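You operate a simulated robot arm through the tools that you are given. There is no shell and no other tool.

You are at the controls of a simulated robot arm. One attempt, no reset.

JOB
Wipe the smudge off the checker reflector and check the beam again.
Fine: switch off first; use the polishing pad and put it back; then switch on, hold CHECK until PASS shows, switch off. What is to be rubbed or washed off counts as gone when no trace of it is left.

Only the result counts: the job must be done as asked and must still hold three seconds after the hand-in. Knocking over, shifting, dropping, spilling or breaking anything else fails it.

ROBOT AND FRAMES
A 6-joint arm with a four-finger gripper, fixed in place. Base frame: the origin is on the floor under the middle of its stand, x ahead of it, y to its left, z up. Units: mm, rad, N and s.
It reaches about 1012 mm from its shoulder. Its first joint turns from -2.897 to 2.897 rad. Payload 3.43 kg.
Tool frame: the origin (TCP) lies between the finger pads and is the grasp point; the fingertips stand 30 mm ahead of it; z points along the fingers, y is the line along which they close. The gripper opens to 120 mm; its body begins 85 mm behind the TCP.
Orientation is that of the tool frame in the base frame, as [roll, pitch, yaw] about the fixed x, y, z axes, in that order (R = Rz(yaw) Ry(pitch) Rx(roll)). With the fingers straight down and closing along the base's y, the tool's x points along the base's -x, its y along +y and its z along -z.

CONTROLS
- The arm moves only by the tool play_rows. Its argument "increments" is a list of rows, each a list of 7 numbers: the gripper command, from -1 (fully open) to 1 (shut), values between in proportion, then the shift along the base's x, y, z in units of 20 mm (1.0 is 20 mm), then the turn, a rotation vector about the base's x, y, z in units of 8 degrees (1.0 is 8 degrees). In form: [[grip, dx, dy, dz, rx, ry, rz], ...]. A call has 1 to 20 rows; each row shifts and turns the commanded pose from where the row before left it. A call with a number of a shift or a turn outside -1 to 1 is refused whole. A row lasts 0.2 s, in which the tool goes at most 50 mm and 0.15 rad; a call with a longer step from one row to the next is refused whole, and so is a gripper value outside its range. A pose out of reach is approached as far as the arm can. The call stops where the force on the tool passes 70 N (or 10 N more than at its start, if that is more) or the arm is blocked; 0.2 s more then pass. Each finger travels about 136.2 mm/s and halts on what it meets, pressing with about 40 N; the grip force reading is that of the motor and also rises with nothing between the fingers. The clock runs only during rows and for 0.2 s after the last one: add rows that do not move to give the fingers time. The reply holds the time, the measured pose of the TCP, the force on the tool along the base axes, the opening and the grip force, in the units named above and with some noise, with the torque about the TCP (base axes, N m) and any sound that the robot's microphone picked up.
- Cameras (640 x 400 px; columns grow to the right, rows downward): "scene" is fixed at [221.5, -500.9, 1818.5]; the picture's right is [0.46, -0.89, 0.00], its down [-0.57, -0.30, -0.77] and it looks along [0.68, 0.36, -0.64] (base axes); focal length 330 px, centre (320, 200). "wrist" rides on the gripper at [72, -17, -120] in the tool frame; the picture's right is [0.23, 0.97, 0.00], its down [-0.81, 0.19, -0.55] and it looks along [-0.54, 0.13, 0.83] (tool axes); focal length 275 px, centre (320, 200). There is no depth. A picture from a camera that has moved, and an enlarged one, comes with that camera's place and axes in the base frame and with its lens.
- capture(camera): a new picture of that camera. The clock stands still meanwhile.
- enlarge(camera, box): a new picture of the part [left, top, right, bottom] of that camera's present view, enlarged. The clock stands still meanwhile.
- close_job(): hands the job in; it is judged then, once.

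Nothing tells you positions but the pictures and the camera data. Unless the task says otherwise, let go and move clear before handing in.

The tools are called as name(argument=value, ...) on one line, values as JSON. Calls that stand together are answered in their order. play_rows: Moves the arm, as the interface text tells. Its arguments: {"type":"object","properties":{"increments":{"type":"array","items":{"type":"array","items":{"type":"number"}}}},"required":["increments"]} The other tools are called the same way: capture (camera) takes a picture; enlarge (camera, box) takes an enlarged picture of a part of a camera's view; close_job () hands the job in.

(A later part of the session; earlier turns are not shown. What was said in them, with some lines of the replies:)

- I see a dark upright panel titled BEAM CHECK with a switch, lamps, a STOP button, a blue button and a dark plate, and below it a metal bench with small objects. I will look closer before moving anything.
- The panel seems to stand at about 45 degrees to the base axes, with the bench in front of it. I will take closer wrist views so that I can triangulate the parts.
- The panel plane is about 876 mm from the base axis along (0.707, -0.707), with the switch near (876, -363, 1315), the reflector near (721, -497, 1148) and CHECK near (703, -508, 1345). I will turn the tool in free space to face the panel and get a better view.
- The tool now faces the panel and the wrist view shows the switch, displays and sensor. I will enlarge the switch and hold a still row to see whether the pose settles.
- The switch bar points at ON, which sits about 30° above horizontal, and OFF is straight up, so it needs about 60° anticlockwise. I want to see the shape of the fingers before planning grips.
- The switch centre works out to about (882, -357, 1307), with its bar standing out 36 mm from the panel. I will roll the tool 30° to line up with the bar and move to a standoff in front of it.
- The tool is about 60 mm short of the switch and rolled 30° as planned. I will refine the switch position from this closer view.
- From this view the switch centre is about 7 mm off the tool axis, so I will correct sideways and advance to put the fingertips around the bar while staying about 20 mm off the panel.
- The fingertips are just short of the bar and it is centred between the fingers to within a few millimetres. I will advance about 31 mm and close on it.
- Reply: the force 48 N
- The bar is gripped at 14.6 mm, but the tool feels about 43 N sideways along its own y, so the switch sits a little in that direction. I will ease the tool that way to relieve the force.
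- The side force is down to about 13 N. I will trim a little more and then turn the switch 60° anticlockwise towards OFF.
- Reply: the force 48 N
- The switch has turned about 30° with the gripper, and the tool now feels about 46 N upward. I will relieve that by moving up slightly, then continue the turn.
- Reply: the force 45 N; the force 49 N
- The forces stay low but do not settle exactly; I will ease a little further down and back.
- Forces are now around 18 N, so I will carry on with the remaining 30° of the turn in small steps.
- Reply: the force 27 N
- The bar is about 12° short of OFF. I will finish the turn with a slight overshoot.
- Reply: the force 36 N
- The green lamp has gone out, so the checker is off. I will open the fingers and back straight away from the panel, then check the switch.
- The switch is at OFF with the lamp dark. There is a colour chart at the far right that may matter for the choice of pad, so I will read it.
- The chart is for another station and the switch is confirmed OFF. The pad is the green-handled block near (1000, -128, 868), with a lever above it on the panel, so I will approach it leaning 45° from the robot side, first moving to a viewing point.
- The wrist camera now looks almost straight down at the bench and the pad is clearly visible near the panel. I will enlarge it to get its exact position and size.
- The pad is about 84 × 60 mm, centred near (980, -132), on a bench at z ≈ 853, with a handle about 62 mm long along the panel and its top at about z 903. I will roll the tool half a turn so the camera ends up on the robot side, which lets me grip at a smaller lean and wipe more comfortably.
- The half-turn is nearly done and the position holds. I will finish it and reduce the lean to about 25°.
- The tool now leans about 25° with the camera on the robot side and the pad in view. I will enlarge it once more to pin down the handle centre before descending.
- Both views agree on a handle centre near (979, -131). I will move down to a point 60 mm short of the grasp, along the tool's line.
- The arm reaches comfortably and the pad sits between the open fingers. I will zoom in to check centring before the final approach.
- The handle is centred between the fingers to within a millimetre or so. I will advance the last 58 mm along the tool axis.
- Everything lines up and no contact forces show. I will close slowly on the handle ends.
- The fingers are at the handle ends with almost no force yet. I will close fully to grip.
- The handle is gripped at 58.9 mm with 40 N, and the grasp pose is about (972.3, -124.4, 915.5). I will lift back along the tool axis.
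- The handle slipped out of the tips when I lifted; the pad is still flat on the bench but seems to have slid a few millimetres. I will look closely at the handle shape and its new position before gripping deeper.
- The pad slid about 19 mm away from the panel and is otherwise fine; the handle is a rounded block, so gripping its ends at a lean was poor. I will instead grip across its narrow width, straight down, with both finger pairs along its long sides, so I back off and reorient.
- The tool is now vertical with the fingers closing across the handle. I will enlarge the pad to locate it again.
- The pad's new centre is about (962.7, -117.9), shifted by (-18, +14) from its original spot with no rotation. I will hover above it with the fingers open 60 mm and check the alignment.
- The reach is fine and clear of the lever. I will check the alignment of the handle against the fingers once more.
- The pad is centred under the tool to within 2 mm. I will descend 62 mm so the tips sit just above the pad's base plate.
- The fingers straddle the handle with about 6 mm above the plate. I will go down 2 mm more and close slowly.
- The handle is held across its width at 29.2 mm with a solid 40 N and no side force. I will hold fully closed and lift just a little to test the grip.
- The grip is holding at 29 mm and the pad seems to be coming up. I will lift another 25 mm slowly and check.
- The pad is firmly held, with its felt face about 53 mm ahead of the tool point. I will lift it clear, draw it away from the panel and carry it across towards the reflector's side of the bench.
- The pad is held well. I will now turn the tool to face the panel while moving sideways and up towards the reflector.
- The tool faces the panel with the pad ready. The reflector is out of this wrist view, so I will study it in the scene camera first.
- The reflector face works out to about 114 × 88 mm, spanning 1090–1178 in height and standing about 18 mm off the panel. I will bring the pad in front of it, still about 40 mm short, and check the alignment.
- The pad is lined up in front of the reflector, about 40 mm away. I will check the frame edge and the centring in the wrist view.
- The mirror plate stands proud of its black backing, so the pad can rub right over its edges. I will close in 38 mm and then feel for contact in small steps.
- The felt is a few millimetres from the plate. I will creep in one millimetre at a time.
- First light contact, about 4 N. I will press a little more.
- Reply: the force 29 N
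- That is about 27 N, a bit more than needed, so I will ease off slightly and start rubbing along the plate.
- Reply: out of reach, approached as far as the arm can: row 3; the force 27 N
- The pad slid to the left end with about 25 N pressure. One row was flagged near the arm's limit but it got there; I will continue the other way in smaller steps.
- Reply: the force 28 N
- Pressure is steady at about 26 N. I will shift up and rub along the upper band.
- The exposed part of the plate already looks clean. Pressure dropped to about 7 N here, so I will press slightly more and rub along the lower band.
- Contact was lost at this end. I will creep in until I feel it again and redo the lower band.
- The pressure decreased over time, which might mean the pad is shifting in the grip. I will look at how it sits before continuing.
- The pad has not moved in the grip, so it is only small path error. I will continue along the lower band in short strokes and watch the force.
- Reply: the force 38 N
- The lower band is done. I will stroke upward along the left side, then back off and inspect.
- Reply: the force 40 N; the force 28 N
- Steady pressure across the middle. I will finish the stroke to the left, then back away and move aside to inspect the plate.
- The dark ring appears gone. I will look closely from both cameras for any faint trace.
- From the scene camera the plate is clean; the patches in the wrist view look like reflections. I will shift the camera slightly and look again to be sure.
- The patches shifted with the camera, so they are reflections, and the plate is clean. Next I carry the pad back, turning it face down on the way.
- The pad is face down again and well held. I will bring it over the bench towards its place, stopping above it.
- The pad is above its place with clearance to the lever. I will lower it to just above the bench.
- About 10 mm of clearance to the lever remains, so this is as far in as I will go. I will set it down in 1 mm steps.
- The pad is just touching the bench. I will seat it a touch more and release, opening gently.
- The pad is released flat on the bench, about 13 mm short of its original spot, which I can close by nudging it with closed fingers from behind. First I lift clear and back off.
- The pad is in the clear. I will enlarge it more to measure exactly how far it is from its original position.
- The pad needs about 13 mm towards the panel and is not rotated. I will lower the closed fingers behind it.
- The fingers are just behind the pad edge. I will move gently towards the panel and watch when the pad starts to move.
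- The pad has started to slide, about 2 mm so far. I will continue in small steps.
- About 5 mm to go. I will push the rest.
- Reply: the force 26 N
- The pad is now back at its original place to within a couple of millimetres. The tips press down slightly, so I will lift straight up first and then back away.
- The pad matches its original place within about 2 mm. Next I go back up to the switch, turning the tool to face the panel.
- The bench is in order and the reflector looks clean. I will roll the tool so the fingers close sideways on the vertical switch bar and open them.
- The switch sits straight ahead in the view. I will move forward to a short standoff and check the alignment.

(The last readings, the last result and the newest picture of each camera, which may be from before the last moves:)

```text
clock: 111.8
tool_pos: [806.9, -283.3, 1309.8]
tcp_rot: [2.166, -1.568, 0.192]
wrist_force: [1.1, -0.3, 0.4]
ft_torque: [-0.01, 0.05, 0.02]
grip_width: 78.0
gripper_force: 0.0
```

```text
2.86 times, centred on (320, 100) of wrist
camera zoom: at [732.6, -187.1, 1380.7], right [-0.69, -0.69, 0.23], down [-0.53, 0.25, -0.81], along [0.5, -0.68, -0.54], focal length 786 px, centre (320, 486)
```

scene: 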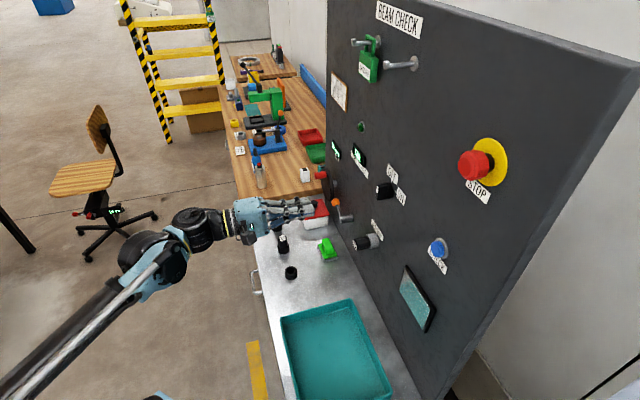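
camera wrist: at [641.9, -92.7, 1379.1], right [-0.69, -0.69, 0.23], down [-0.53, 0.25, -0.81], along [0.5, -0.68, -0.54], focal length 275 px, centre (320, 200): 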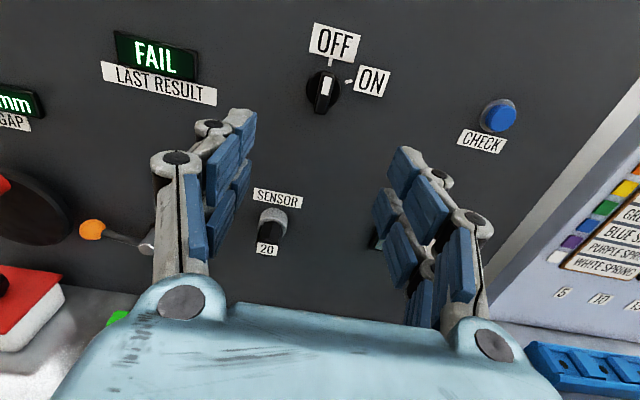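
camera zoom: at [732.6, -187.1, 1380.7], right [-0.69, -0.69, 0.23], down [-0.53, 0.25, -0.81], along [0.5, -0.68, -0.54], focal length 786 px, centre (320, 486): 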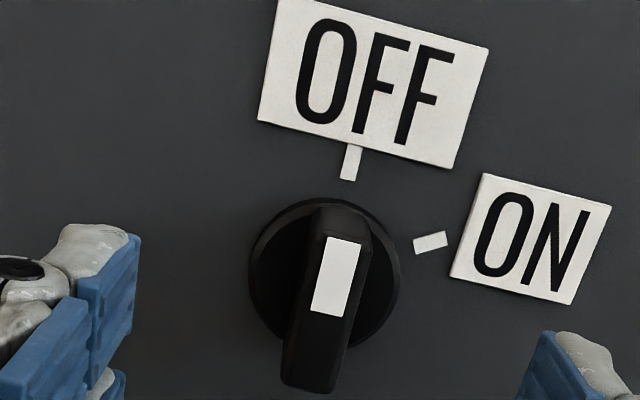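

The bar is centred to about a millimetre. I will advance 55 mm and close on it.

play_rows(increments=[[-0.3, 0.45, -0.52, 0, 0, 0, 0], [-0.3, 0.486, -0.486, 0, 0, 0, 0], [-0.3, 0.486, -0.486, 0, 0, 0, 0], [-0.3, 0.486, -0.486, 0, 0, 0, 0], [-0.3, 0, 0, 0, 0, 0, 0], [0.2, 0, 0, 0, 0, 0, 0], [0.6, 0, 0, 0, 0, 0, 0], [1, 0, 0, 0, 0, 0, 0], [1, 0, 0, 0, 0, 0, 0], [1, 0, 0, 0, 0, 0, 0]])

```text
clock: 114.0
tool_pos: [843.7, -322.5, 1308.7]
tcp_rot: [2.576, -1.568, -0.217]
wrist_force: [-5.9, -8.9, -1.8]
ft_torque: [-0.07, -0.13, -0.33]
grip_width: 14.7
gripper_force: 44.8
```

Gripped cleanly with little side force. I will turn clockwise towards ON in stages.

play_rows(increments=[[1, 0, 0, 0, 0.45, -0.45, 0], [1, 0, 0, 0, 0.45, -0.45, 0], [1, 0, 0, 0, 0.45, -0.45, 0], [1, 0, 0, 0, 0, 0, 0]])

```text
clock: 115.0
tool_pos: [844.8, -321.4, 1308.7]
tcp_rot: [-1.571, -1.305, -2.351]
wrist_force: [-19.0, 13.8, -28.7]
ft_torque: [0.71, 0.72, -0.03]
grip_width: 15.1
gripper_force: 44.9
```

play_rows(increments=[[1, -0.015, 0.015, -0.035, 0.45, -0.45, 0], [1, 0, 0, 0, 0.45, -0.45, 0], [1, 0, 0, 0, 0.45, -0.45, 0], [1, 0, 0, 0, 0, 0, 0]])

```text
clock: 116.0
tool_pos: [845.7, -320.3, 1309.4]
tcp_rot: [-1.569, -1.037, -2.354]
wrist_force: [1.7, 11.1, -8.2]
ft_torque: [0.33, 0.28, 0.44]
grip_width: 15.1
gripper_force: 45.2
```

play_rows(increments=[[1, 0, 0, 0, 0.45, -0.45, 0], [1, 0, 0, 0, 0.45, -0.45, 0], [1, 0, 0, 0, 0.45, -0.45, 0], [1, 0, 0, 0, 0, 0, 0]])

```text
clock: 117.0
tool_pos: [845.9, -322.3, 1308.9]
tcp_rot: [-1.567, -0.773, -2.355]
wrist_force: [29.6, 5.0, 34.6]
ft_torque: [-0.98, -0.93, 0.19]
grip_width: 15.0
gripper_force: 44.9
```

The bar is about 14° short of ON. I will relieve the built-up side force a little and finish.

play_rows(increments=[[1, 0.03, 0.005, 0.035, 0, 0, 0], [1, 0, 0, 0, 0, 0, 0]])

```text
clock: 117.6
tool_pos: [845.1, -321.3, 1308.9]
tcp_rot: [-1.566, -0.773, -2.355]
wrist_force: [22.4, 6.4, 24.5]
ft_torque: [0.02, 0.03, 1.28]
grip_width: 15.0
gripper_force: 45.3
```

play_rows(increments=[[1, 0.03, 0.01, 0.03, 0.4, -0.4, 0], [1, 0, 0, 0, 0.4, -0.4, 0], [1, 0, 0, 0, 0.4, -0.4, 0], [1, 0, 0, 0, 0.15, -0.15, 0], [1, 0, 0, 0, 0, 0, 0]])

capture(camera="scene")

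capture(camera="wrist")

```text
clock: 118.8
tool_pos: [846.9, -320.8, 1310.1]
tcp_rot: [-1.567, -0.506, -2.358]
wrist_force: [-6.7, 21.7, -7.1]
ft_torque: [-0.56, 0.68, 0.07]
grip_width: 14.9
gripper_force: 45.2
```

```text
taken
```

scene: 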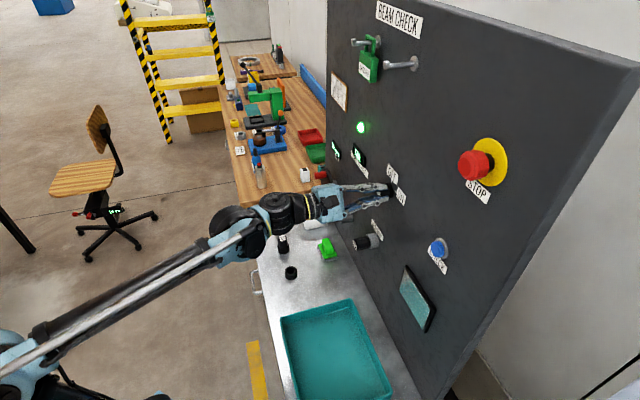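

```text
taken
camera wrist: at [720.6, -274.7, 1358.2], right [-0.47, -0.48, -0.74], down [0.05, 0.83, -0.56], along [0.88, -0.3, -0.37], focal length 275 px, centre (320, 200)
```

wrist: 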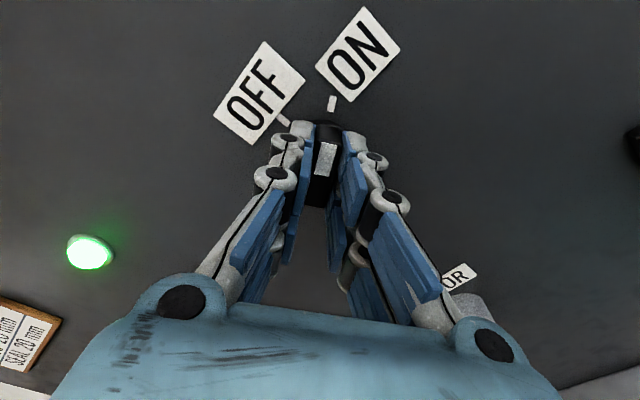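

The lamp is on again, so the switch is at ON. I will release, back away, and look at the CHECK button.

play_rows(increments=[[0.5, 0, 0, 0, 0, 0, 0], [0, 0, 0, 0, 0, 0, 0], [-0.3, 0, 0, 0, 0, 0, 0], [-0.3, -0.35, 0.35, 0, 0, 0, 0], [-0.3, -0.7, 0.7, 0, 0, 0, 0], [-0.3, -0.7, 0.7, 0, 0, 0, 0], [-0.3, -0.7, 0.7, 0, 0, 0, 0], [-0.3, -0.7, 0.7, 0, 0, 0, 0], [-0.3, -0.7, 0.7, 0, 0, 0, 0], [0.2, 0, 0, 0, 0, 0, 0], [0.6, 0, 0, 0, 0, 0, 0], [1, 0, 0, 0, 0, 0, 0], [1, 0, 0, 0, 0, 0, 0]])

capture(camera="wrist")

enlarge(camera="scene", box=[330, 130, 470, 280])

```text
clock: 121.6
tool_pos: [767.2, -245.4, 1309.5]
tcp_rot: [-1.567, -0.508, -2.357]
wrist_force: [-0.3, -0.8, 0.4]
ft_torque: [0.0, -0.01, -0.04]
grip_width: 0.1
gripper_force: 33.1
```

```text
taken
camera wrist: at [643.0, -198.6, 1358.3], right [-0.47, -0.48, -0.74], down [0.05, 0.83, -0.56], along [0.88, -0.3, -0.37], focal length 275 px, centre (320, 200)
```

wrist: 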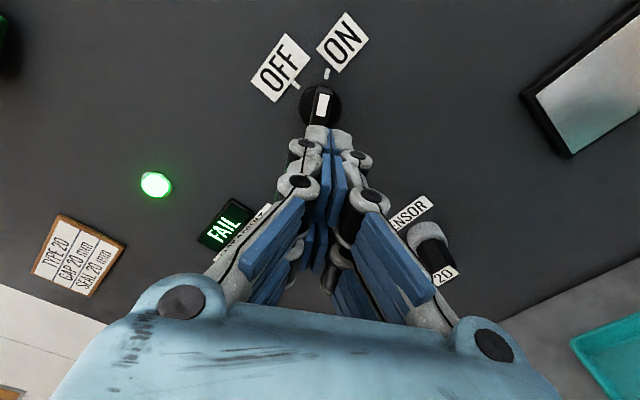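

```text
2.67 times, centred on (400, 205) of scene
camera zoom: at [221.5, -500.9, 1818.5], right [0.46, -0.89, 0.0], down [-0.57, -0.3, -0.77], along [0.68, 0.36, -0.64], focal length 879 px, centre (107, 187)
```

zoom: 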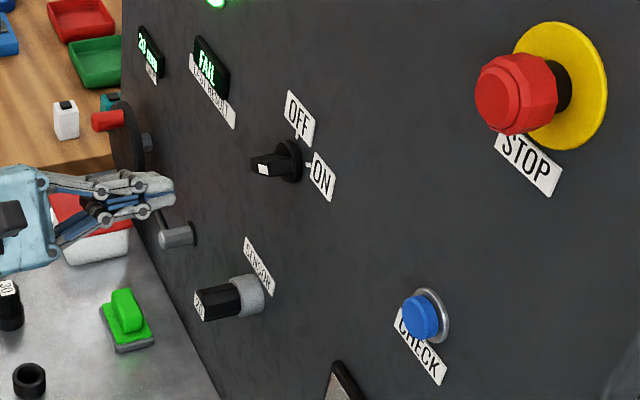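

The switch is at ON with the lamp lit and the display still showing the old FAIL. I will move the closed fingertips in front of the blue CHECK button.

play_rows(increments=[[1, -0.394, -0.72, 0.07, 0, 0, 0], [1, -0.394, -0.72, 0.07, 0, 0, 0], [1, -0.394, -0.72, 0.07, 0, 0, 0], [1, -0.394, -0.72, 0.07, 0, 0, 0], [1, -0.394, -0.72, 0.07, 0, 0, 0], [1, -0.394, -0.72, 0.07, 0, 0, 0], [1, -0.394, -0.72, 0.07, 0, 0, 0], [1, -0.394, -0.72, 0.07, 0, 0, 0], [1, -0.394, -0.72, 0.07, 0, 0, 0], [1, -0.394, -0.72, 0.07, 0, 0, 0], [1, -0.394, -0.72, 0.07, 0, 0, 0], [1, -0.394, -0.72, 0.07, 0, 0, 0], [1, -0.394, -0.72, 0.07, 0, 0, 0], [1, -0.394, -0.72, 0.07, 0, 0, 0], [1, 0, 0, 0, 0, 0, 0]])

capture(camera="wrist")

enlarge(camera="scene", box=[350, 180, 480, 300])

```text
clock: 124.8
tool_pos: [659.6, -448.7, 1330.2]
tcp_rot: [-1.569, -0.506, -2.356]
wrist_force: [0.3, -0.7, 0.3]
ft_torque: [0.0, -0.01, 0.01]
grip_width: 0.0
gripper_force: 33.5
```

```text
taken
camera wrist: at [534.5, -402.6, 1378.8], right [-0.47, -0.48, -0.74], down [0.04, 0.83, -0.56], along [0.88, -0.3, -0.37], focal length 275 px, centre (320, 200)
```

wrist: 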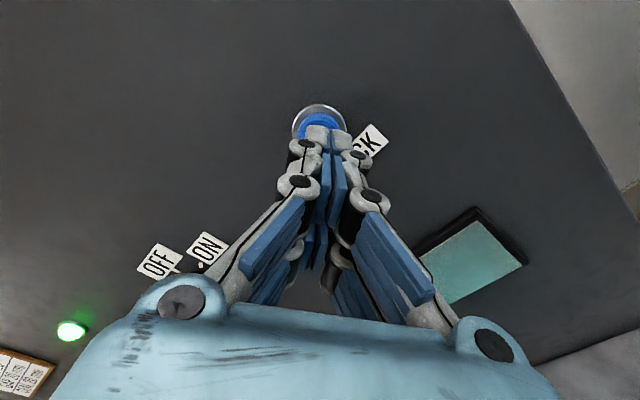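

```text
3.33 times, centred on (415, 240) of scene
camera zoom: at [221.5, -500.9, 1818.5], right [0.46, -0.89, 0.0], down [-0.57, -0.3, -0.77], along [0.68, 0.36, -0.64], focal length 1098 px, centre (3, 67)
```

zoom: 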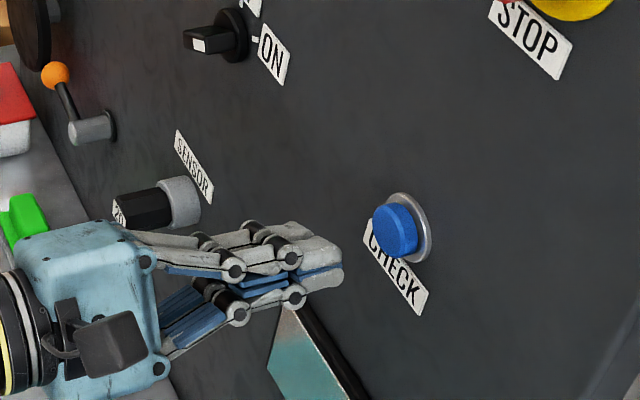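

The tips are nearly in line with the button. I will zoom in to check the centring.

enlarge(camera="wrist", box=[250, 80, 410, 180])

enlarge(camera="wrist", box=[400, 190, 560, 320])

```text
4.00 times, centred on (330, 130) of wrist
camera zoom: at [534.5, -402.6, 1378.8], right [-0.47, -0.48, -0.74], down [0.04, 0.83, -0.56], along [0.88, -0.3, -0.37], focal length 1101 px, centre (280, 480)
```

zoom: 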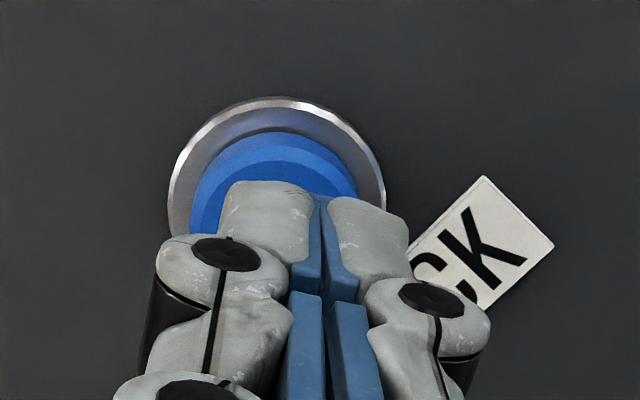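

```text
3.08 times, centred on (480, 255) of wrist
camera zoom: at [534.5, -402.6, 1378.8], right [-0.47, -0.48, -0.74], down [0.04, 0.83, -0.56], along [0.88, -0.3, -0.37], focal length 847 px, centre (-172, 31)
```

zoom: 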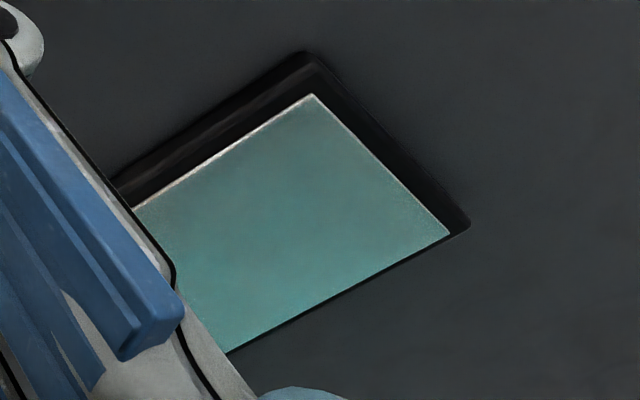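

The button is centred to within about 3 mm of the tool axis, and the reflector looks uniformly clean from here too. I will correct slightly and advance close to the button.

play_rows(increments=[[1, -0.067, -0.067, 0.14, 0, 0, 0], [1, 0.4, -0.4, 0, 0, 0, 0], [1, 0.4, -0.4, 0, 0, 0, 0], [1, 0.4, -0.4, 0, 0, 0, 0], [1, 0, 0, 0, 0, 0, 0]])

enlarge(camera="scene", box=[390, 200, 470, 290])

enlarge(camera="wrist", box=[250, 80, 410, 180])

```text
clock: 126.0
tool_pos: [683.0, -472.2, 1332.2]
tcp_rot: [-1.567, -0.505, -2.357]
wrist_force: [-0.6, 0.5, -0.2]
ft_torque: [0.0, 0.01, 0.0]
grip_width: 0.1
gripper_force: 34.0
```

```text
4.44 times, centred on (430, 245) of scene
camera zoom: at [221.5, -500.9, 1818.5], right [0.46, -0.89, 0.0], down [-0.57, -0.3, -0.77], along [0.68, 0.36, -0.64], focal length 1465 px, centre (-169, 0)
```

zoom: 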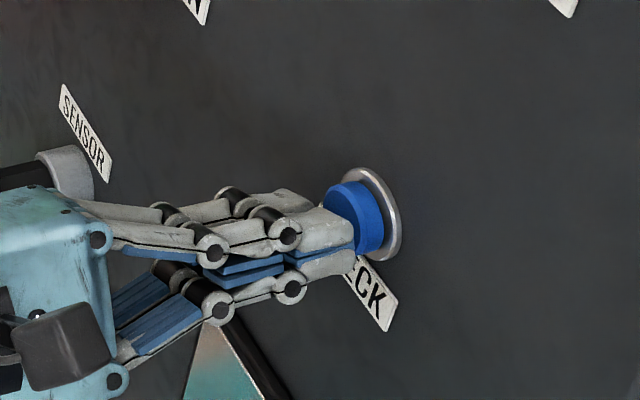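

```text
4.00 times, centred on (330, 130) of wrist
camera zoom: at [557.0, -426.6, 1380.9], right [-0.47, -0.48, -0.74], down [0.04, 0.83, -0.56], along [0.88, -0.3, -0.37], focal length 1101 px, centre (280, 480)
```

zoom: 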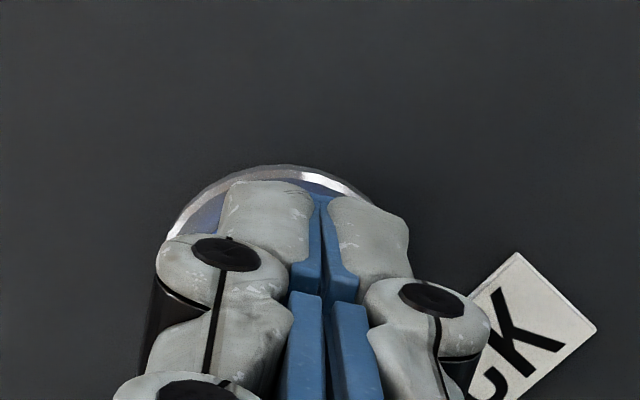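

The tips are just in front of the cap. I will press in small steps and watch the force and the display.

play_rows(increments=[[1, 0.0354, -0.0354, 0, 0, 0, 0], [1, 0.0354, -0.0354, 0, 0, 0, 0], [1, 0.0354, -0.0354, 0, 0, 0, 0], [1, 0, 0, 0, 0, 0, 0]])

```text
clock: 127.0
tool_pos: [681.4, -474.0, 1331.1]
tcp_rot: [-1.568, -0.504, -2.356]
wrist_force: [-0.3, -0.2, 0.3]
ft_torque: [0.02, 0.01, -0.03]
grip_width: 0.0
gripper_force: 33.5
```

play_rows(increments=[[1, 0.0354, -0.0354, 0, 0, 0, 0], [1, 0.0354, -0.0354, 0, 0, 0, 0], [1, 0.0354, -0.0354, 0, 0, 0, 0], [1, 0, 0, 0, 0, 0, 0]])

enlarge(camera="scene", box=[390, 200, 470, 290])

```text
clock: 128.0
tool_pos: [685.4, -475.8, 1333.6]
tcp_rot: [-1.568, -0.506, -2.358]
wrist_force: [0.0, -0.3, -0.1]
ft_torque: [0.0, 0.0, 0.0]
grip_width: 0.0
gripper_force: 33.6
```

```text
4.44 times, centred on (430, 245) of scene
camera zoom: at [221.5, -500.9, 1818.5], right [0.46, -0.89, 0.0], down [-0.57, -0.3, -0.77], along [0.68, 0.36, -0.64], focal length 1465 px, centre (-169, 0)
```

zoom: 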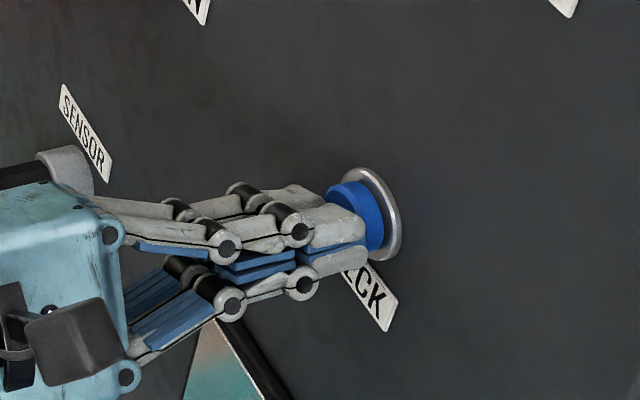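

play_rows(increments=[[1, 0.0354, -0.0354, 0, 0, 0, 0], [1, 0.0354, -0.0354, 0, 0, 0, 0], [1, 0, 0, 0, 0, 0, 0]])

```text
clock: 128.8
tool_pos: [685.6, -477.4, 1332.8]
tcp_rot: [-1.57, -0.506, -2.355]
wrist_force: [0.2, 0.2, -0.1]
ft_torque: [0.0, 0.04, 0.0]
grip_width: 0.0
gripper_force: 33.2
```

play_rows(increments=[[1, 0.0354, -0.0354, 0, 0, 0, 0], [1, 0.0354, -0.0354, 0, 0, 0, 0], [1, 0, 0, 0, 0, 0, 0]])

enlarge(camera="scene", box=[330, 130, 470, 280])

```text
clock: 129.6
tool_pos: [687.3, -478.4, 1333.7]
tcp_rot: [-1.569, -0.508, -2.357]
wrist_force: [0.0, 0.0, 0.0]
ft_torque: [0.02, -0.02, -0.03]
grip_width: 0.0
gripper_force: 33.3
```

```text
2.67 times, centred on (400, 205) of scene
camera zoom: at [221.5, -500.9, 1818.5], right [0.46, -0.89, 0.0], down [-0.57, -0.3, -0.77], along [0.68, 0.36, -0.64], focal length 879 px, centre (107, 187)
```

zoom: 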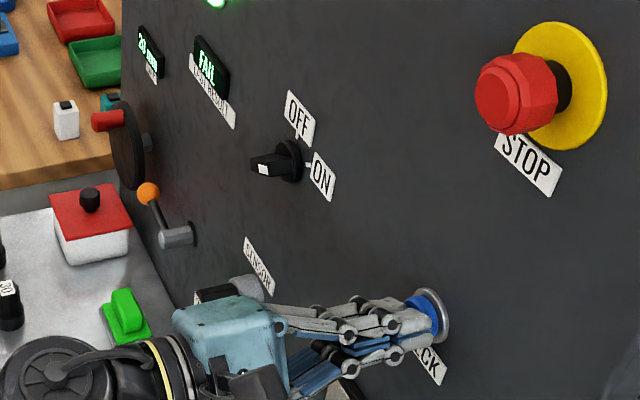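

play_rows(increments=[[1, 0.0354, -0.0354, 0, 0, 0, 0], [1, 0.0354, -0.0354, 0, 0, 0, 0], [1, 0, 0, 0, 0, 0, 0]])

```text
clock: 130.4
tool_pos: [689.1, -480.4, 1332.0]
tcp_rot: [-1.571, -0.506, -2.355]
wrist_force: [-0.5, 0.8, 0.4]
ft_torque: [-0.01, -0.01, 0.0]
grip_width: 0.1
gripper_force: 33.8
```

play_rows(increments=[[1, 0.0354, -0.0354, 0, 0, 0, 0], [1, 0.0354, -0.0354, 0, 0, 0, 0], [1, 0, 0, 0, 0, 0, 0]])

enlarge(camera="scene", box=[390, 200, 470, 290])

```text
clock: 131.2
tool_pos: [690.8, -481.0, 1333.5]
tcp_rot: [-1.571, -0.504, -2.356]
wrist_force: [-2.0, 0.9, -0.1]
ft_torque: [0.0, 0.04, -0.05]
grip_width: 6.3
gripper_force: 34.1
```

```text
4.44 times, centred on (430, 245) of scene
camera zoom: at [221.5, -500.9, 1818.5], right [0.46, -0.89, 0.0], down [-0.57, -0.3, -0.77], along [0.68, 0.36, -0.64], focal length 1465 px, centre (-169, 0)
```

zoom: 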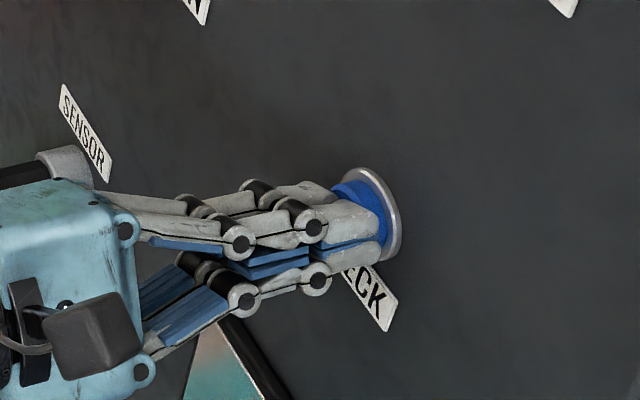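

There is light contact now and the fingertips spread slightly. I will press a little further and watch.

play_rows(increments=[[1, 0.0354, -0.0354, 0, 0, 0, 0], [1, 0.0354, -0.0354, 0, 0, 0, 0], [1, 0, 0, 0, 0, 0, 0]])

enlarge(camera="scene", box=[330, 130, 470, 280])

enlarge(camera="wrist", box=[250, 80, 410, 180])

```text
clock: 132.0
tool_pos: [691.8, -482.1, 1331.9]
tcp_rot: [-1.57, -0.506, -2.357]
wrist_force: [-3.0, 2.2, 1.3]
ft_torque: [-0.01, -0.02, 0.01]
grip_width: 6.0
gripper_force: 33.2
```

```text
2.67 times, centred on (400, 205) of scene
camera zoom: at [221.5, -500.9, 1818.5], right [0.46, -0.89, 0.0], down [-0.57, -0.3, -0.77], along [0.68, 0.36, -0.64], focal length 879 px, centre (107, 187)
```

zoom: 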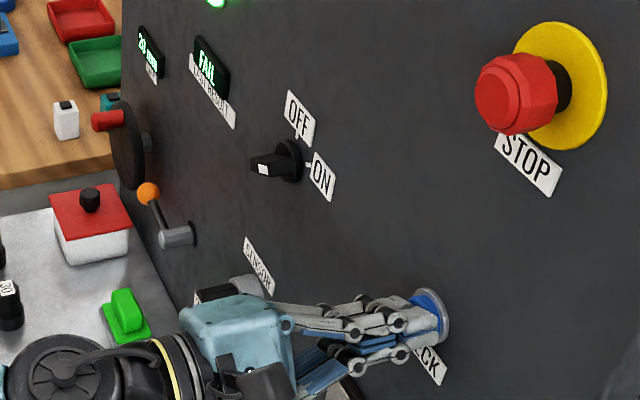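

```text
4.00 times, centred on (330, 130) of wrist
camera zoom: at [566.7, -436.5, 1381.4], right [-0.47, -0.48, -0.74], down [0.04, 0.83, -0.56], along [0.88, -0.3, -0.37], focal length 1101 px, centre (280, 480)
```

zoom: 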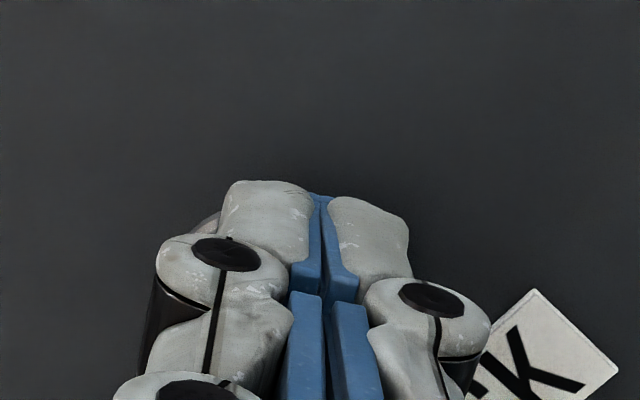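

The spring of the button is resisting with about 4 N. I will press further and hold.

play_rows(increments=[[1, 0.0354, -0.0354, 0, 0, 0, 0], [1, 0.0354, -0.0354, 0, 0, 0, 0], [1, 0, 0, 0, 0, 0, 0], [1, 0, 0, 0, 0, 0, 0]])

enlarge(camera="scene", box=[330, 130, 470, 280])

```text
clock: 133.0
tool_pos: [694.1, -484.8, 1334.2]
tcp_rot: [-1.569, -0.506, -2.357]
wrist_force: [-6.7, 3.5, -1.2]
ft_torque: [0.04, 0.01, -0.06]
grip_width: 6.1
gripper_force: 33.3
heard: click
```

```text
2.67 times, centred on (400, 205) of scene
camera zoom: at [221.5, -500.9, 1818.5], right [0.46, -0.89, 0.0], down [-0.57, -0.3, -0.77], along [0.68, 0.36, -0.64], focal length 879 px, centre (107, 187)
```

zoom: 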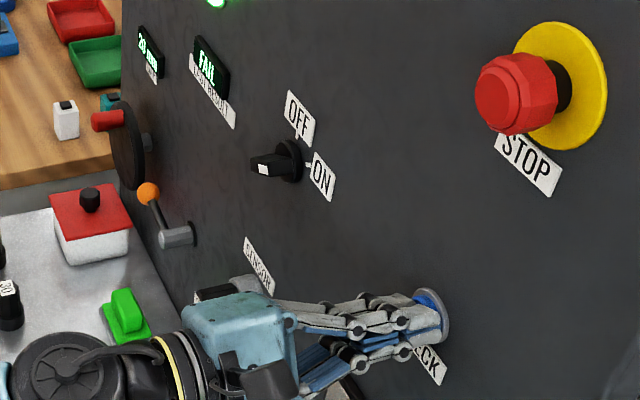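

I heard the click, so CHECK is pressed. I will push half a millimetre more for margin, hold it and watch the display.

play_rows(increments=[[1, 0.018, -0.018, 0, 0, 0, 0], [1, 0, 0, 0, 0, 0, 0], [1, 0, 0, 0, 0, 0, 0], [1, 0, 0, 0, 0, 0, 0], [1, 0, 0, 0, 0, 0, 0]])

enlarge(camera="scene", box=[320, 110, 400, 180])

```text
clock: 134.2
tool_pos: [693.9, -485.2, 1332.8]
tcp_rot: [-1.569, -0.508, -2.356]
wrist_force: [-7.2, 7.8, 1.7]
ft_torque: [-0.02, -0.06, 0.01]
grip_width: 6.2
gripper_force: 33.1
```

```text
5.71 times, centred on (360, 145) of scene
camera zoom: at [221.5, -500.9, 1818.5], right [0.46, -0.89, 0.0], down [-0.57, -0.3, -0.77], along [0.68, 0.36, -0.64], focal length 1883 px, centre (91, 514)
```

zoom: 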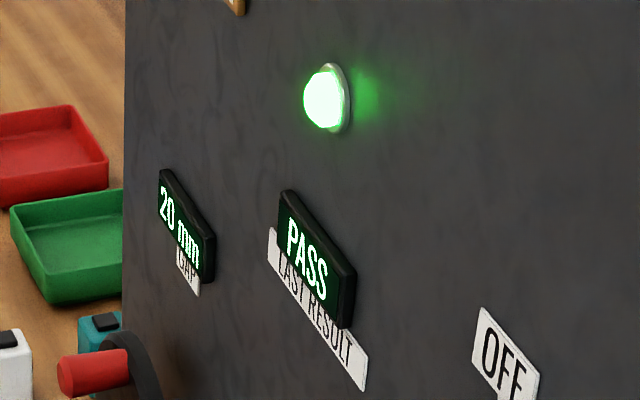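

PASS is showing. I will release the button, back away and return to the switch.

play_rows(increments=[[1, -0.3, 0.3, 0, 0, 0, 0], [1, -0.5, 0.5, 0, 0, 0, 0], [1, -0.5, 0.5, 0, 0, 0, 0], [1, -0.6, 0.6, 0, 0, 0, 0], [1, -0.6, 0.6, 0, 0, 0, 0], [1, -0.6, 0.6, 0, 0, 0, 0], [1, -0.6, 0.6, 0, 0, 0, 0], [1, -0.3, 0.3, 0, 0, 0, 0], [0.6, 0.6, 0.6, -0.09, 0, 0, 0], [0.3, 0.6, 0.6, -0.09, 0, 0, 0], [0, 0.6, 0.6, -0.09, 0, 0, 0], [-0.3, 0.6, 0.6, -0.09, 0, 0, 0], [-0.3, 0.6, 0.6, -0.09, 0, 0, 0], [-0.3, 0.6, 0.6, -0.09, 0, 0, 0], [-0.3, 0.6, 0.6, -0.09, 0, 0, 0], [-0.3, 0.6, 0.6, -0.09, 0, 0, 0], [-0.3, 0.6, 0.6, -0.09, 0, 0, 0], [-0.3, 0.6, 0.6, -0.09, 0, 0, 0], [-0.3, 0.6, 0.6, -0.09, 0, 0, 0], [-0.3, 0.6, 0.6, -0.09, 0, 0, 0]])

capture(camera="wrist")

enlarge(camera="scene", box=[330, 110, 470, 280])

```text
clock: 138.4
tool_pos: [757.4, -259.6, 1310.4]
tcp_rot: [-1.57, -0.506, -2.356]
wrist_force: [-0.1, 0.5, 0.8]
ft_torque: [0.0, 0.0, 0.0]
grip_width: 78.3
gripper_force: 0.1
```

```text
taken
camera wrist: at [632.1, -213.1, 1359.1], right [-0.47, -0.48, -0.74], down [0.04, 0.83, -0.56], along [0.88, -0.3, -0.37], focal length 275 px, centre (320, 200)
```

wrist: 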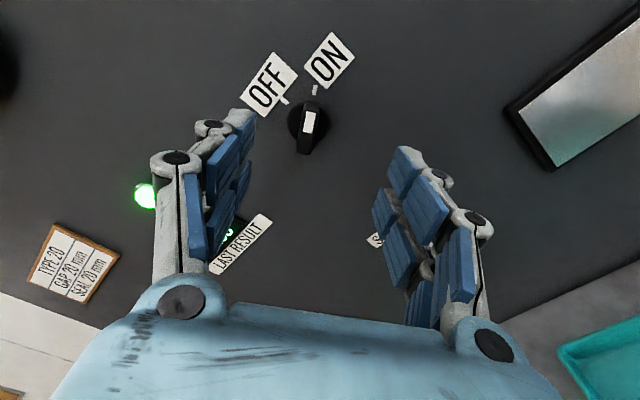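

```text
2.35 times, centred on (400, 195) of scene
camera zoom: at [221.5, -500.9, 1818.5], right [0.46, -0.89, 0.0], down [-0.57, -0.3, -0.77], along [0.68, 0.36, -0.64], focal length 775 px, centre (132, 212)
```

zoom: 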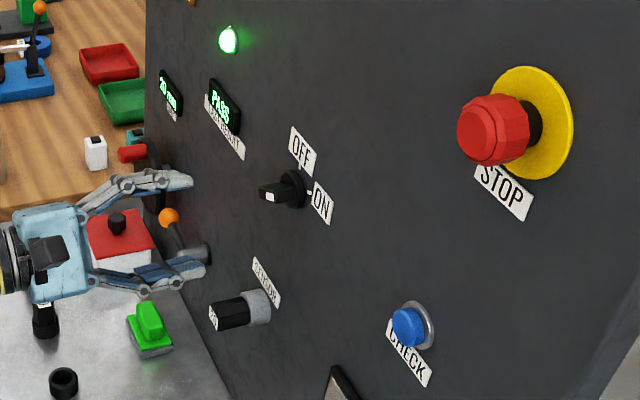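

PASS stays on the display. I will line up with the switch bar again.

play_rows(increments=[[-0.3, 0.654, 0.654, -0.03, 0, 0, 0], [-0.3, 0.46, -0.46, 0, 0, 0, 0], [-0.3, 0.46, -0.46, 0, 0, 0, 0], [-0.3, 0.46, -0.46, 0, 0, 0, 0], [-0.3, 0.46, -0.46, 0, 0, 0, 0], [-0.3, 0, 0, 0, 0, 0, 0]])

enlarge(camera="wrist", box=[220, 30, 420, 170])

```text
clock: 139.8
tool_pos: [808.9, -284.3, 1309.9]
tcp_rot: [-1.567, -0.504, -2.355]
wrist_force: [-0.2, 0.7, 0.7]
ft_torque: [0.03, -0.02, 0.01]
grip_width: 77.9
gripper_force: 0.0
```

```text
2.86 times, centred on (320, 100) of wrist
camera zoom: at [683.3, -238.9, 1358.4], right [-0.47, -0.48, -0.74], down [0.04, 0.83, -0.56], along [0.88, -0.3, -0.37], focal length 786 px, centre (320, 486)
```

zoom: 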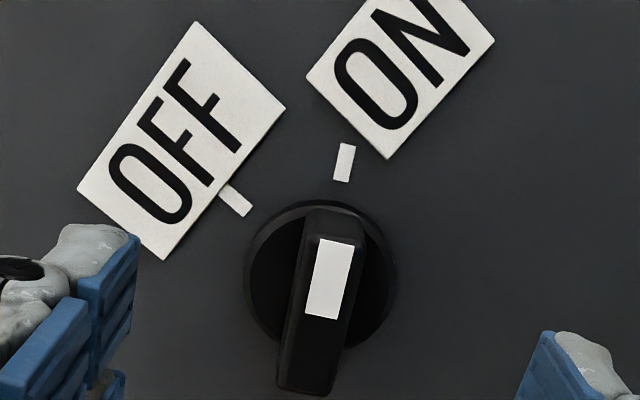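

Aligned within half a millimetre. I will advance and grip the bar.

play_rows(increments=[[-0.3, 0.468, -0.468, 0, 0, 0, 0], [-0.3, 0.468, -0.468, 0, 0, 0, 0], [-0.3, 0.468, -0.468, 0, 0, 0, 0], [-0.3, 0.468, -0.468, 0, 0, 0, 0], [-0.3, 0, 0, 0, 0, 0, 0], [0.2, 0, 0, 0, 0, 0, 0], [0.6, 0, 0, 0, 0, 0, 0], [1, 0, 0, 0, 0, 0, 0], [1, 0, 0, 0, 0, 0, 0], [1, 0, 0, 0, 0, 0, 0]])

```text
clock: 142.0
tool_pos: [846.7, -320.3, 1308.9]
tcp_rot: [-1.566, -0.505, -2.357]
wrist_force: [24.0, -8.0, 40.9]
ft_torque: [-1.26, -0.09, 0.5]
grip_width: 14.9
gripper_force: 45.4
```

play_rows(increments=[[1, 0.022, 0.022, 0.055, 0, 0, 0], [1, 0, 0, 0, 0, 0, 0]])

```text
clock: 142.6
tool_pos: [847.0, -320.6, 1309.0]
tcp_rot: [-1.569, -0.507, -2.357]
wrist_force: [20.0, -4.3, 17.8]
ft_torque: [-0.89, 0.27, 0.31]
grip_width: 15.1
gripper_force: 44.6
```

The side force has eased to about 27 N. I will turn anticlockwise towards OFF in stages.

play_rows(increments=[[1, 0.015, 0.01, 0.02, 0, 0, 0], [1, 0, 0, 0, -0.45, 0.45, 0], [1, 0, 0, 0, -0.45, 0.45, 0], [1, 0, 0, 0, -0.45, 0.45, 0], [1, 0, 0, 0, 0, 0, 0]])

```text
clock: 143.8
tool_pos: [846.0, -321.6, 1309.6]
tcp_rot: [-1.572, -0.771, -2.357]
wrist_force: [-26.2, 8.6, -57.5]
ft_torque: [1.21, 1.08, -0.35]
grip_width: 15.1
gripper_force: 45.2
```

Force built up downward; I will relieve it before continuing.

play_rows(increments=[[1, -0.025, 0, -0.07, 0, 0, 0], [1, 0, 0, 0, 0, 0, 0]])

```text
clock: 144.4
tool_pos: [845.7, -321.9, 1308.9]
tcp_rot: [-1.569, -0.773, -2.357]
wrist_force: [-10.4, -6.2, -20.0]
ft_torque: [0.24, 0.2, -0.51]
grip_width: 14.7
gripper_force: 45.4
```

play_rows(increments=[[1, -0.005, 0, -0.02, -0.45, 0.45, 0], [1, 0, 0, 0, -0.45, 0.45, 0], [1, 0, 0, 0, -0.4, 0.4, 0], [1, 0, 0, 0, 0, 0, 0]])

```text
clock: 145.4
tool_pos: [846.5, -322.1, 1310.0]
tcp_rot: [-1.569, -1.029, -2.356]
wrist_force: [3.9, -15.9, -0.8]
ft_torque: [-0.46, -0.44, -0.59]
grip_width: 15.0
gripper_force: 44.6
```

play_rows(increments=[[1, 0, 0, 0, -0.45, 0.45, 0], [1, 0, 0, 0, -0.45, 0.45, 0], [1, 0, 0, 0, -0.4, 0.4, 0], [1, 0, 0, 0, 0, 0, 0]])

```text
clock: 146.4
tool_pos: [845.8, -322.1, 1309.0]
tcp_rot: [-1.571, -1.287, -2.352]
wrist_force: [14.0, -22.7, 24.3]
ft_torque: [-0.49, -0.47, -0.17]
grip_width: 15.1
gripper_force: 44.7
```

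play_rows(increments=[[1, 0.01, -0.015, 0.03, -0.45, 0.45, 0], [1, 0, 0, 0, -0.45, 0.45, 0], [1, 0, 0, 0, -0.45, 0.45, 0], [1, 0, 0, 0, -0.2, 0.2, 0], [1, 0, 0, 0, 0, 0, 0]])

enlarge(camera="scene", box=[320, 110, 440, 220])

```text
clock: 147.6
tool_pos: [845.3, -322.1, 1309.5]
tcp_rot: [1.678, -1.553, 0.683]
wrist_force: [1.3, -13.5, -10.9]
ft_torque: [1.36, -0.01, -0.25]
grip_width: 15.1
gripper_force: 44.6
```

```text
3.64 times, centred on (380, 165) of scene
camera zoom: at [221.5, -500.9, 1818.5], right [0.46, -0.89, 0.0], down [-0.57, -0.3, -0.77], along [0.68, 0.36, -0.64], focal length 1198 px, centre (102, 327)
```

zoom: 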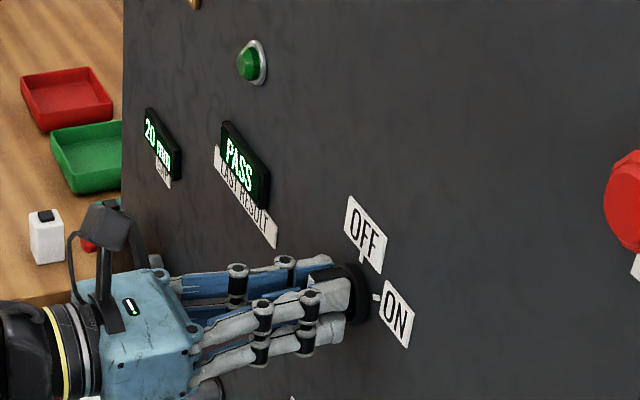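

The lamp is out and PASS remains on the display, so the checker is off. I will release the switch and back well away.

play_rows(increments=[[0.5, 0, 0, 0, 0, 0, 0], [0, 0, 0, 0, 0, 0, 0], [-0.3, 0, 0, 0, 0, 0, 0], [-0.3, -0.35, 0.35, 0, 0, 0, 0], [-0.3, -0.7, 0.7, 0, 0, 0, 0], [-0.3, -0.7, 0.7, 0, 0, 0, 0], [-0.3, -0.7, 0.7, 0, 0, 0, 0], [-0.3, -0.7, 0.7, 0, 0, 0, 0], [-0.3, -0.7, 0.7, 0, 0, 0, 0], [-0.3, -0.7, 0.7, 0, 0, 0, 0], [-0.3, -0.7, 0.7, 0.2, 0, 0, 0], [-0.3, -0.7, 0.7, 0.2, 0, 0, 0], [-0.3, -0.7, 0.7, 0.2, 0, 0, 0], [-0.3, 0, 0, 0, 0, 0, 0]])

capture(camera="wrist")

capture(camera="scene")

enlarge(camera="scene", box=[396, 264, 434, 334])

enlarge(camera="scene", box=[330, 110, 470, 220])

enlarge(camera="scene", box=[240, 180, 400, 300])

```text
clock: 150.6
tool_pos: [713.3, -189.2, 1322.2]
tcp_rot: [1.598, -1.55, 0.762]
wrist_force: [-0.2, 0.9, -0.3]
ft_torque: [0.01, 0.0, 0.01]
grip_width: 78.1
gripper_force: 0.0
```

```text
taken
camera wrist: at [639.2, -91.4, 1393.2], right [-0.68, -0.69, 0.25], down [-0.54, 0.24, -0.81], along [0.49, -0.69, -0.54], focal length 275 px, centre (320, 200)
```

wrist: 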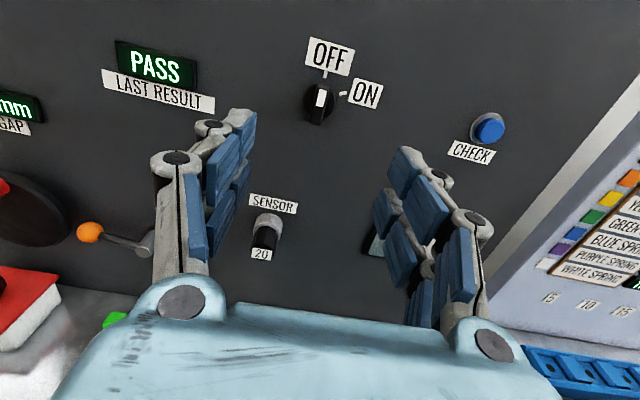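

```text
taken
```

scene: 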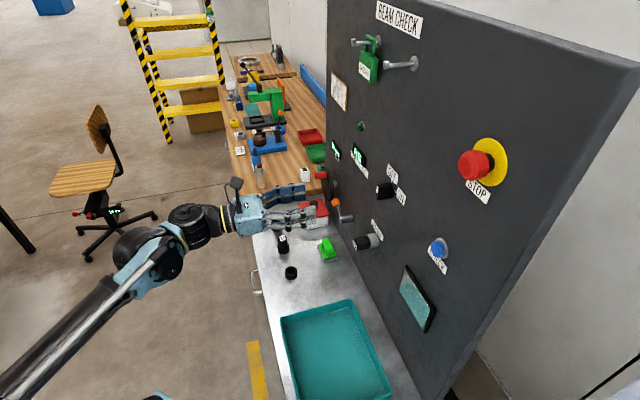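

```text
5.71 times, centred on (415, 299) of scene
camera zoom: at [221.5, -500.9, 1818.5], right [0.46, -0.89, 0.0], down [-0.57, -0.3, -0.77], along [0.68, 0.36, -0.64], focal length 1883 px, centre (-223, -366)
```

zoom: 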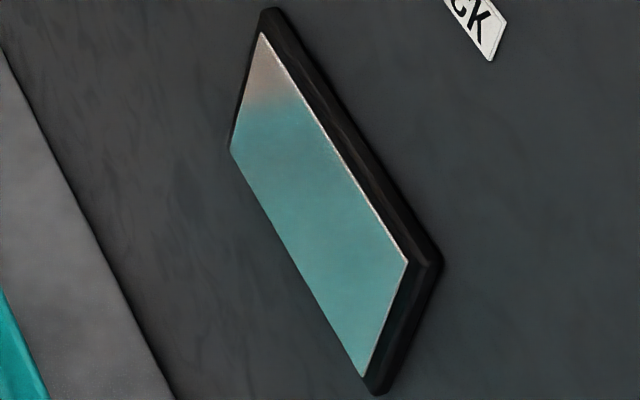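

```text
3.64 times, centred on (400, 165) of scene
camera zoom: at [221.5, -500.9, 1818.5], right [0.46, -0.89, 0.0], down [-0.57, -0.3, -0.77], along [0.68, 0.36, -0.64], focal length 1198 px, centre (29, 327)
```

zoom: 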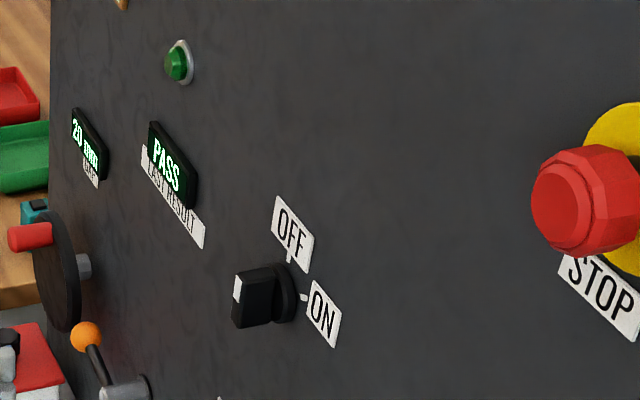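

```text
3.33 times, centred on (320, 240) of scene
camera zoom: at [221.5, -500.9, 1818.5], right [0.46, -0.89, 0.0], down [-0.57, -0.3, -0.77], along [0.68, 0.36, -0.64], focal length 1098 px, centre (320, 67)
```

zoom: 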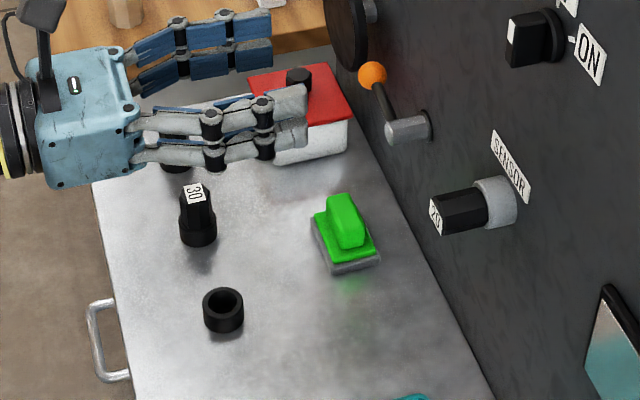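

Everything reads as wanted: switch at OFF, lamp dark, PASS displayed, pad in place. For certainty I will take one close frontal look at the whole reflector, staying well clear of the panel.

play_rows(increments=[[-0.3, -0.6, -0.6, -0.6, 0, 0, 0], [-0.3, -0.6, -0.6, -0.6, 0, 0, 0], [-0.3, -0.6, -0.6, -0.6, 0, 0, 0], [-0.3, -0.6, -0.6, -0.6, 0, 0, 0], [-0.3, -0.6, -0.6, -0.6, 0, 0, 0], [-0.3, -0.6, -0.6, -0.6, 0, 0, 0], [-0.3, -0.6, -0.6, -0.6, 0, 0, 0], [-0.3, -0.6, -0.6, -0.6, 0, 0, 0], [-0.3, -0.6, -0.6, -0.6, 0, 0, 0], [-0.3, -0.6, -0.6, -0.6, 0, 0, 0], [-0.3, -0.6, -0.6, -0.6, 0, 0, 0], [-0.3, -0.6, -0.6, -0.6, 0, 0, 0], [-0.3, 0, 0, 0, 0, 0, 0]])

capture(camera="wrist")

enlarge(camera="wrist", box=[220, 40, 420, 180])

```text
clock: 153.4
tool_pos: [569.5, -332.7, 1180.6]
tcp_rot: [1.684, -1.551, 0.675]
wrist_force: [-0.3, 1.4, 0.3]
ft_torque: [0.02, 0.03, 0.01]
grip_width: 77.9
gripper_force: 0.1
```

```text
taken
camera wrist: at [493.7, -235.4, 1251.2], right [-0.68, -0.69, 0.25], down [-0.54, 0.24, -0.81], along [0.49, -0.68, -0.54], focal length 275 px, centre (320, 200)
```

wrist: 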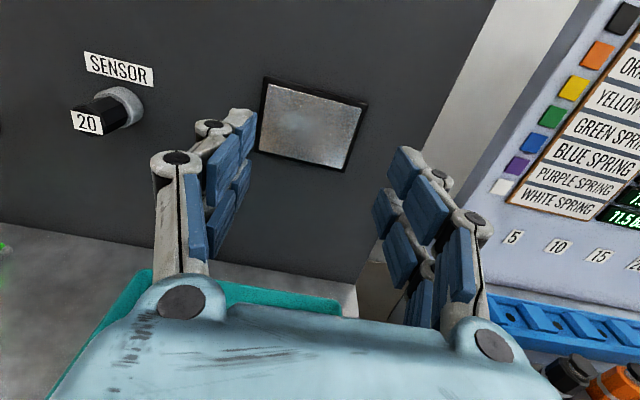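

```text
2.86 times, centred on (320, 110) of wrist
camera zoom: at [493.7, -235.4, 1251.2], right [-0.68, -0.69, 0.25], down [-0.54, 0.24, -0.81], along [0.49, -0.68, -0.54], focal length 786 px, centre (320, 457)
```

zoom: 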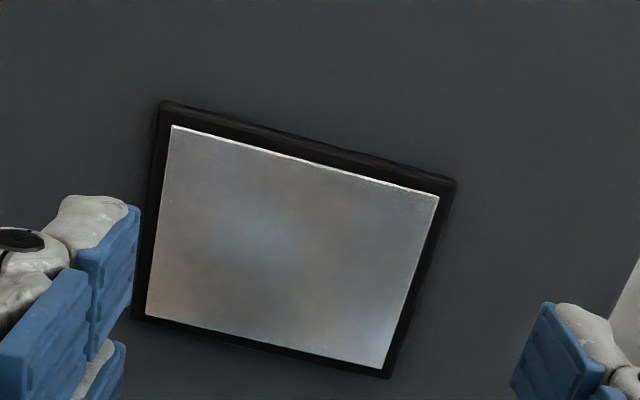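

The whole reflector is in view and shows only soft reflections, with no smudge left. The switch is off, PASS is shown, the pad is back and the hand is empty and clear, so I hand the job in.

close_job()

```text
The job is handed in.
```

The smudge is off the reflector and the beam check now shows PASS. I've handed the job in, but no verdict has come back yet.

- **Switching:** I turned the checker off before wiping, on again for the check, and off at the end. The lamp is dark and the switch is at OFF.
- **Wiping:** I rubbed the whole reflector with the polishing pad. Close views from both cameras afterwards showed only reflections, with no trace of the smudge.
- **Check:** I held CHECK until PASS appeared, and it was still on the display after switching off.
- **Pad:** It is back within about 2 mm of where it started. My first grip on its handle slipped and the pad ended up about 23 mm away, so I picked it up again with a firmer hold. After wiping I set it down slightly short and nudged it into place.

As far as the cameras show, nothing else was moved or knocked over. The gripper is empty and well clear of the panel.
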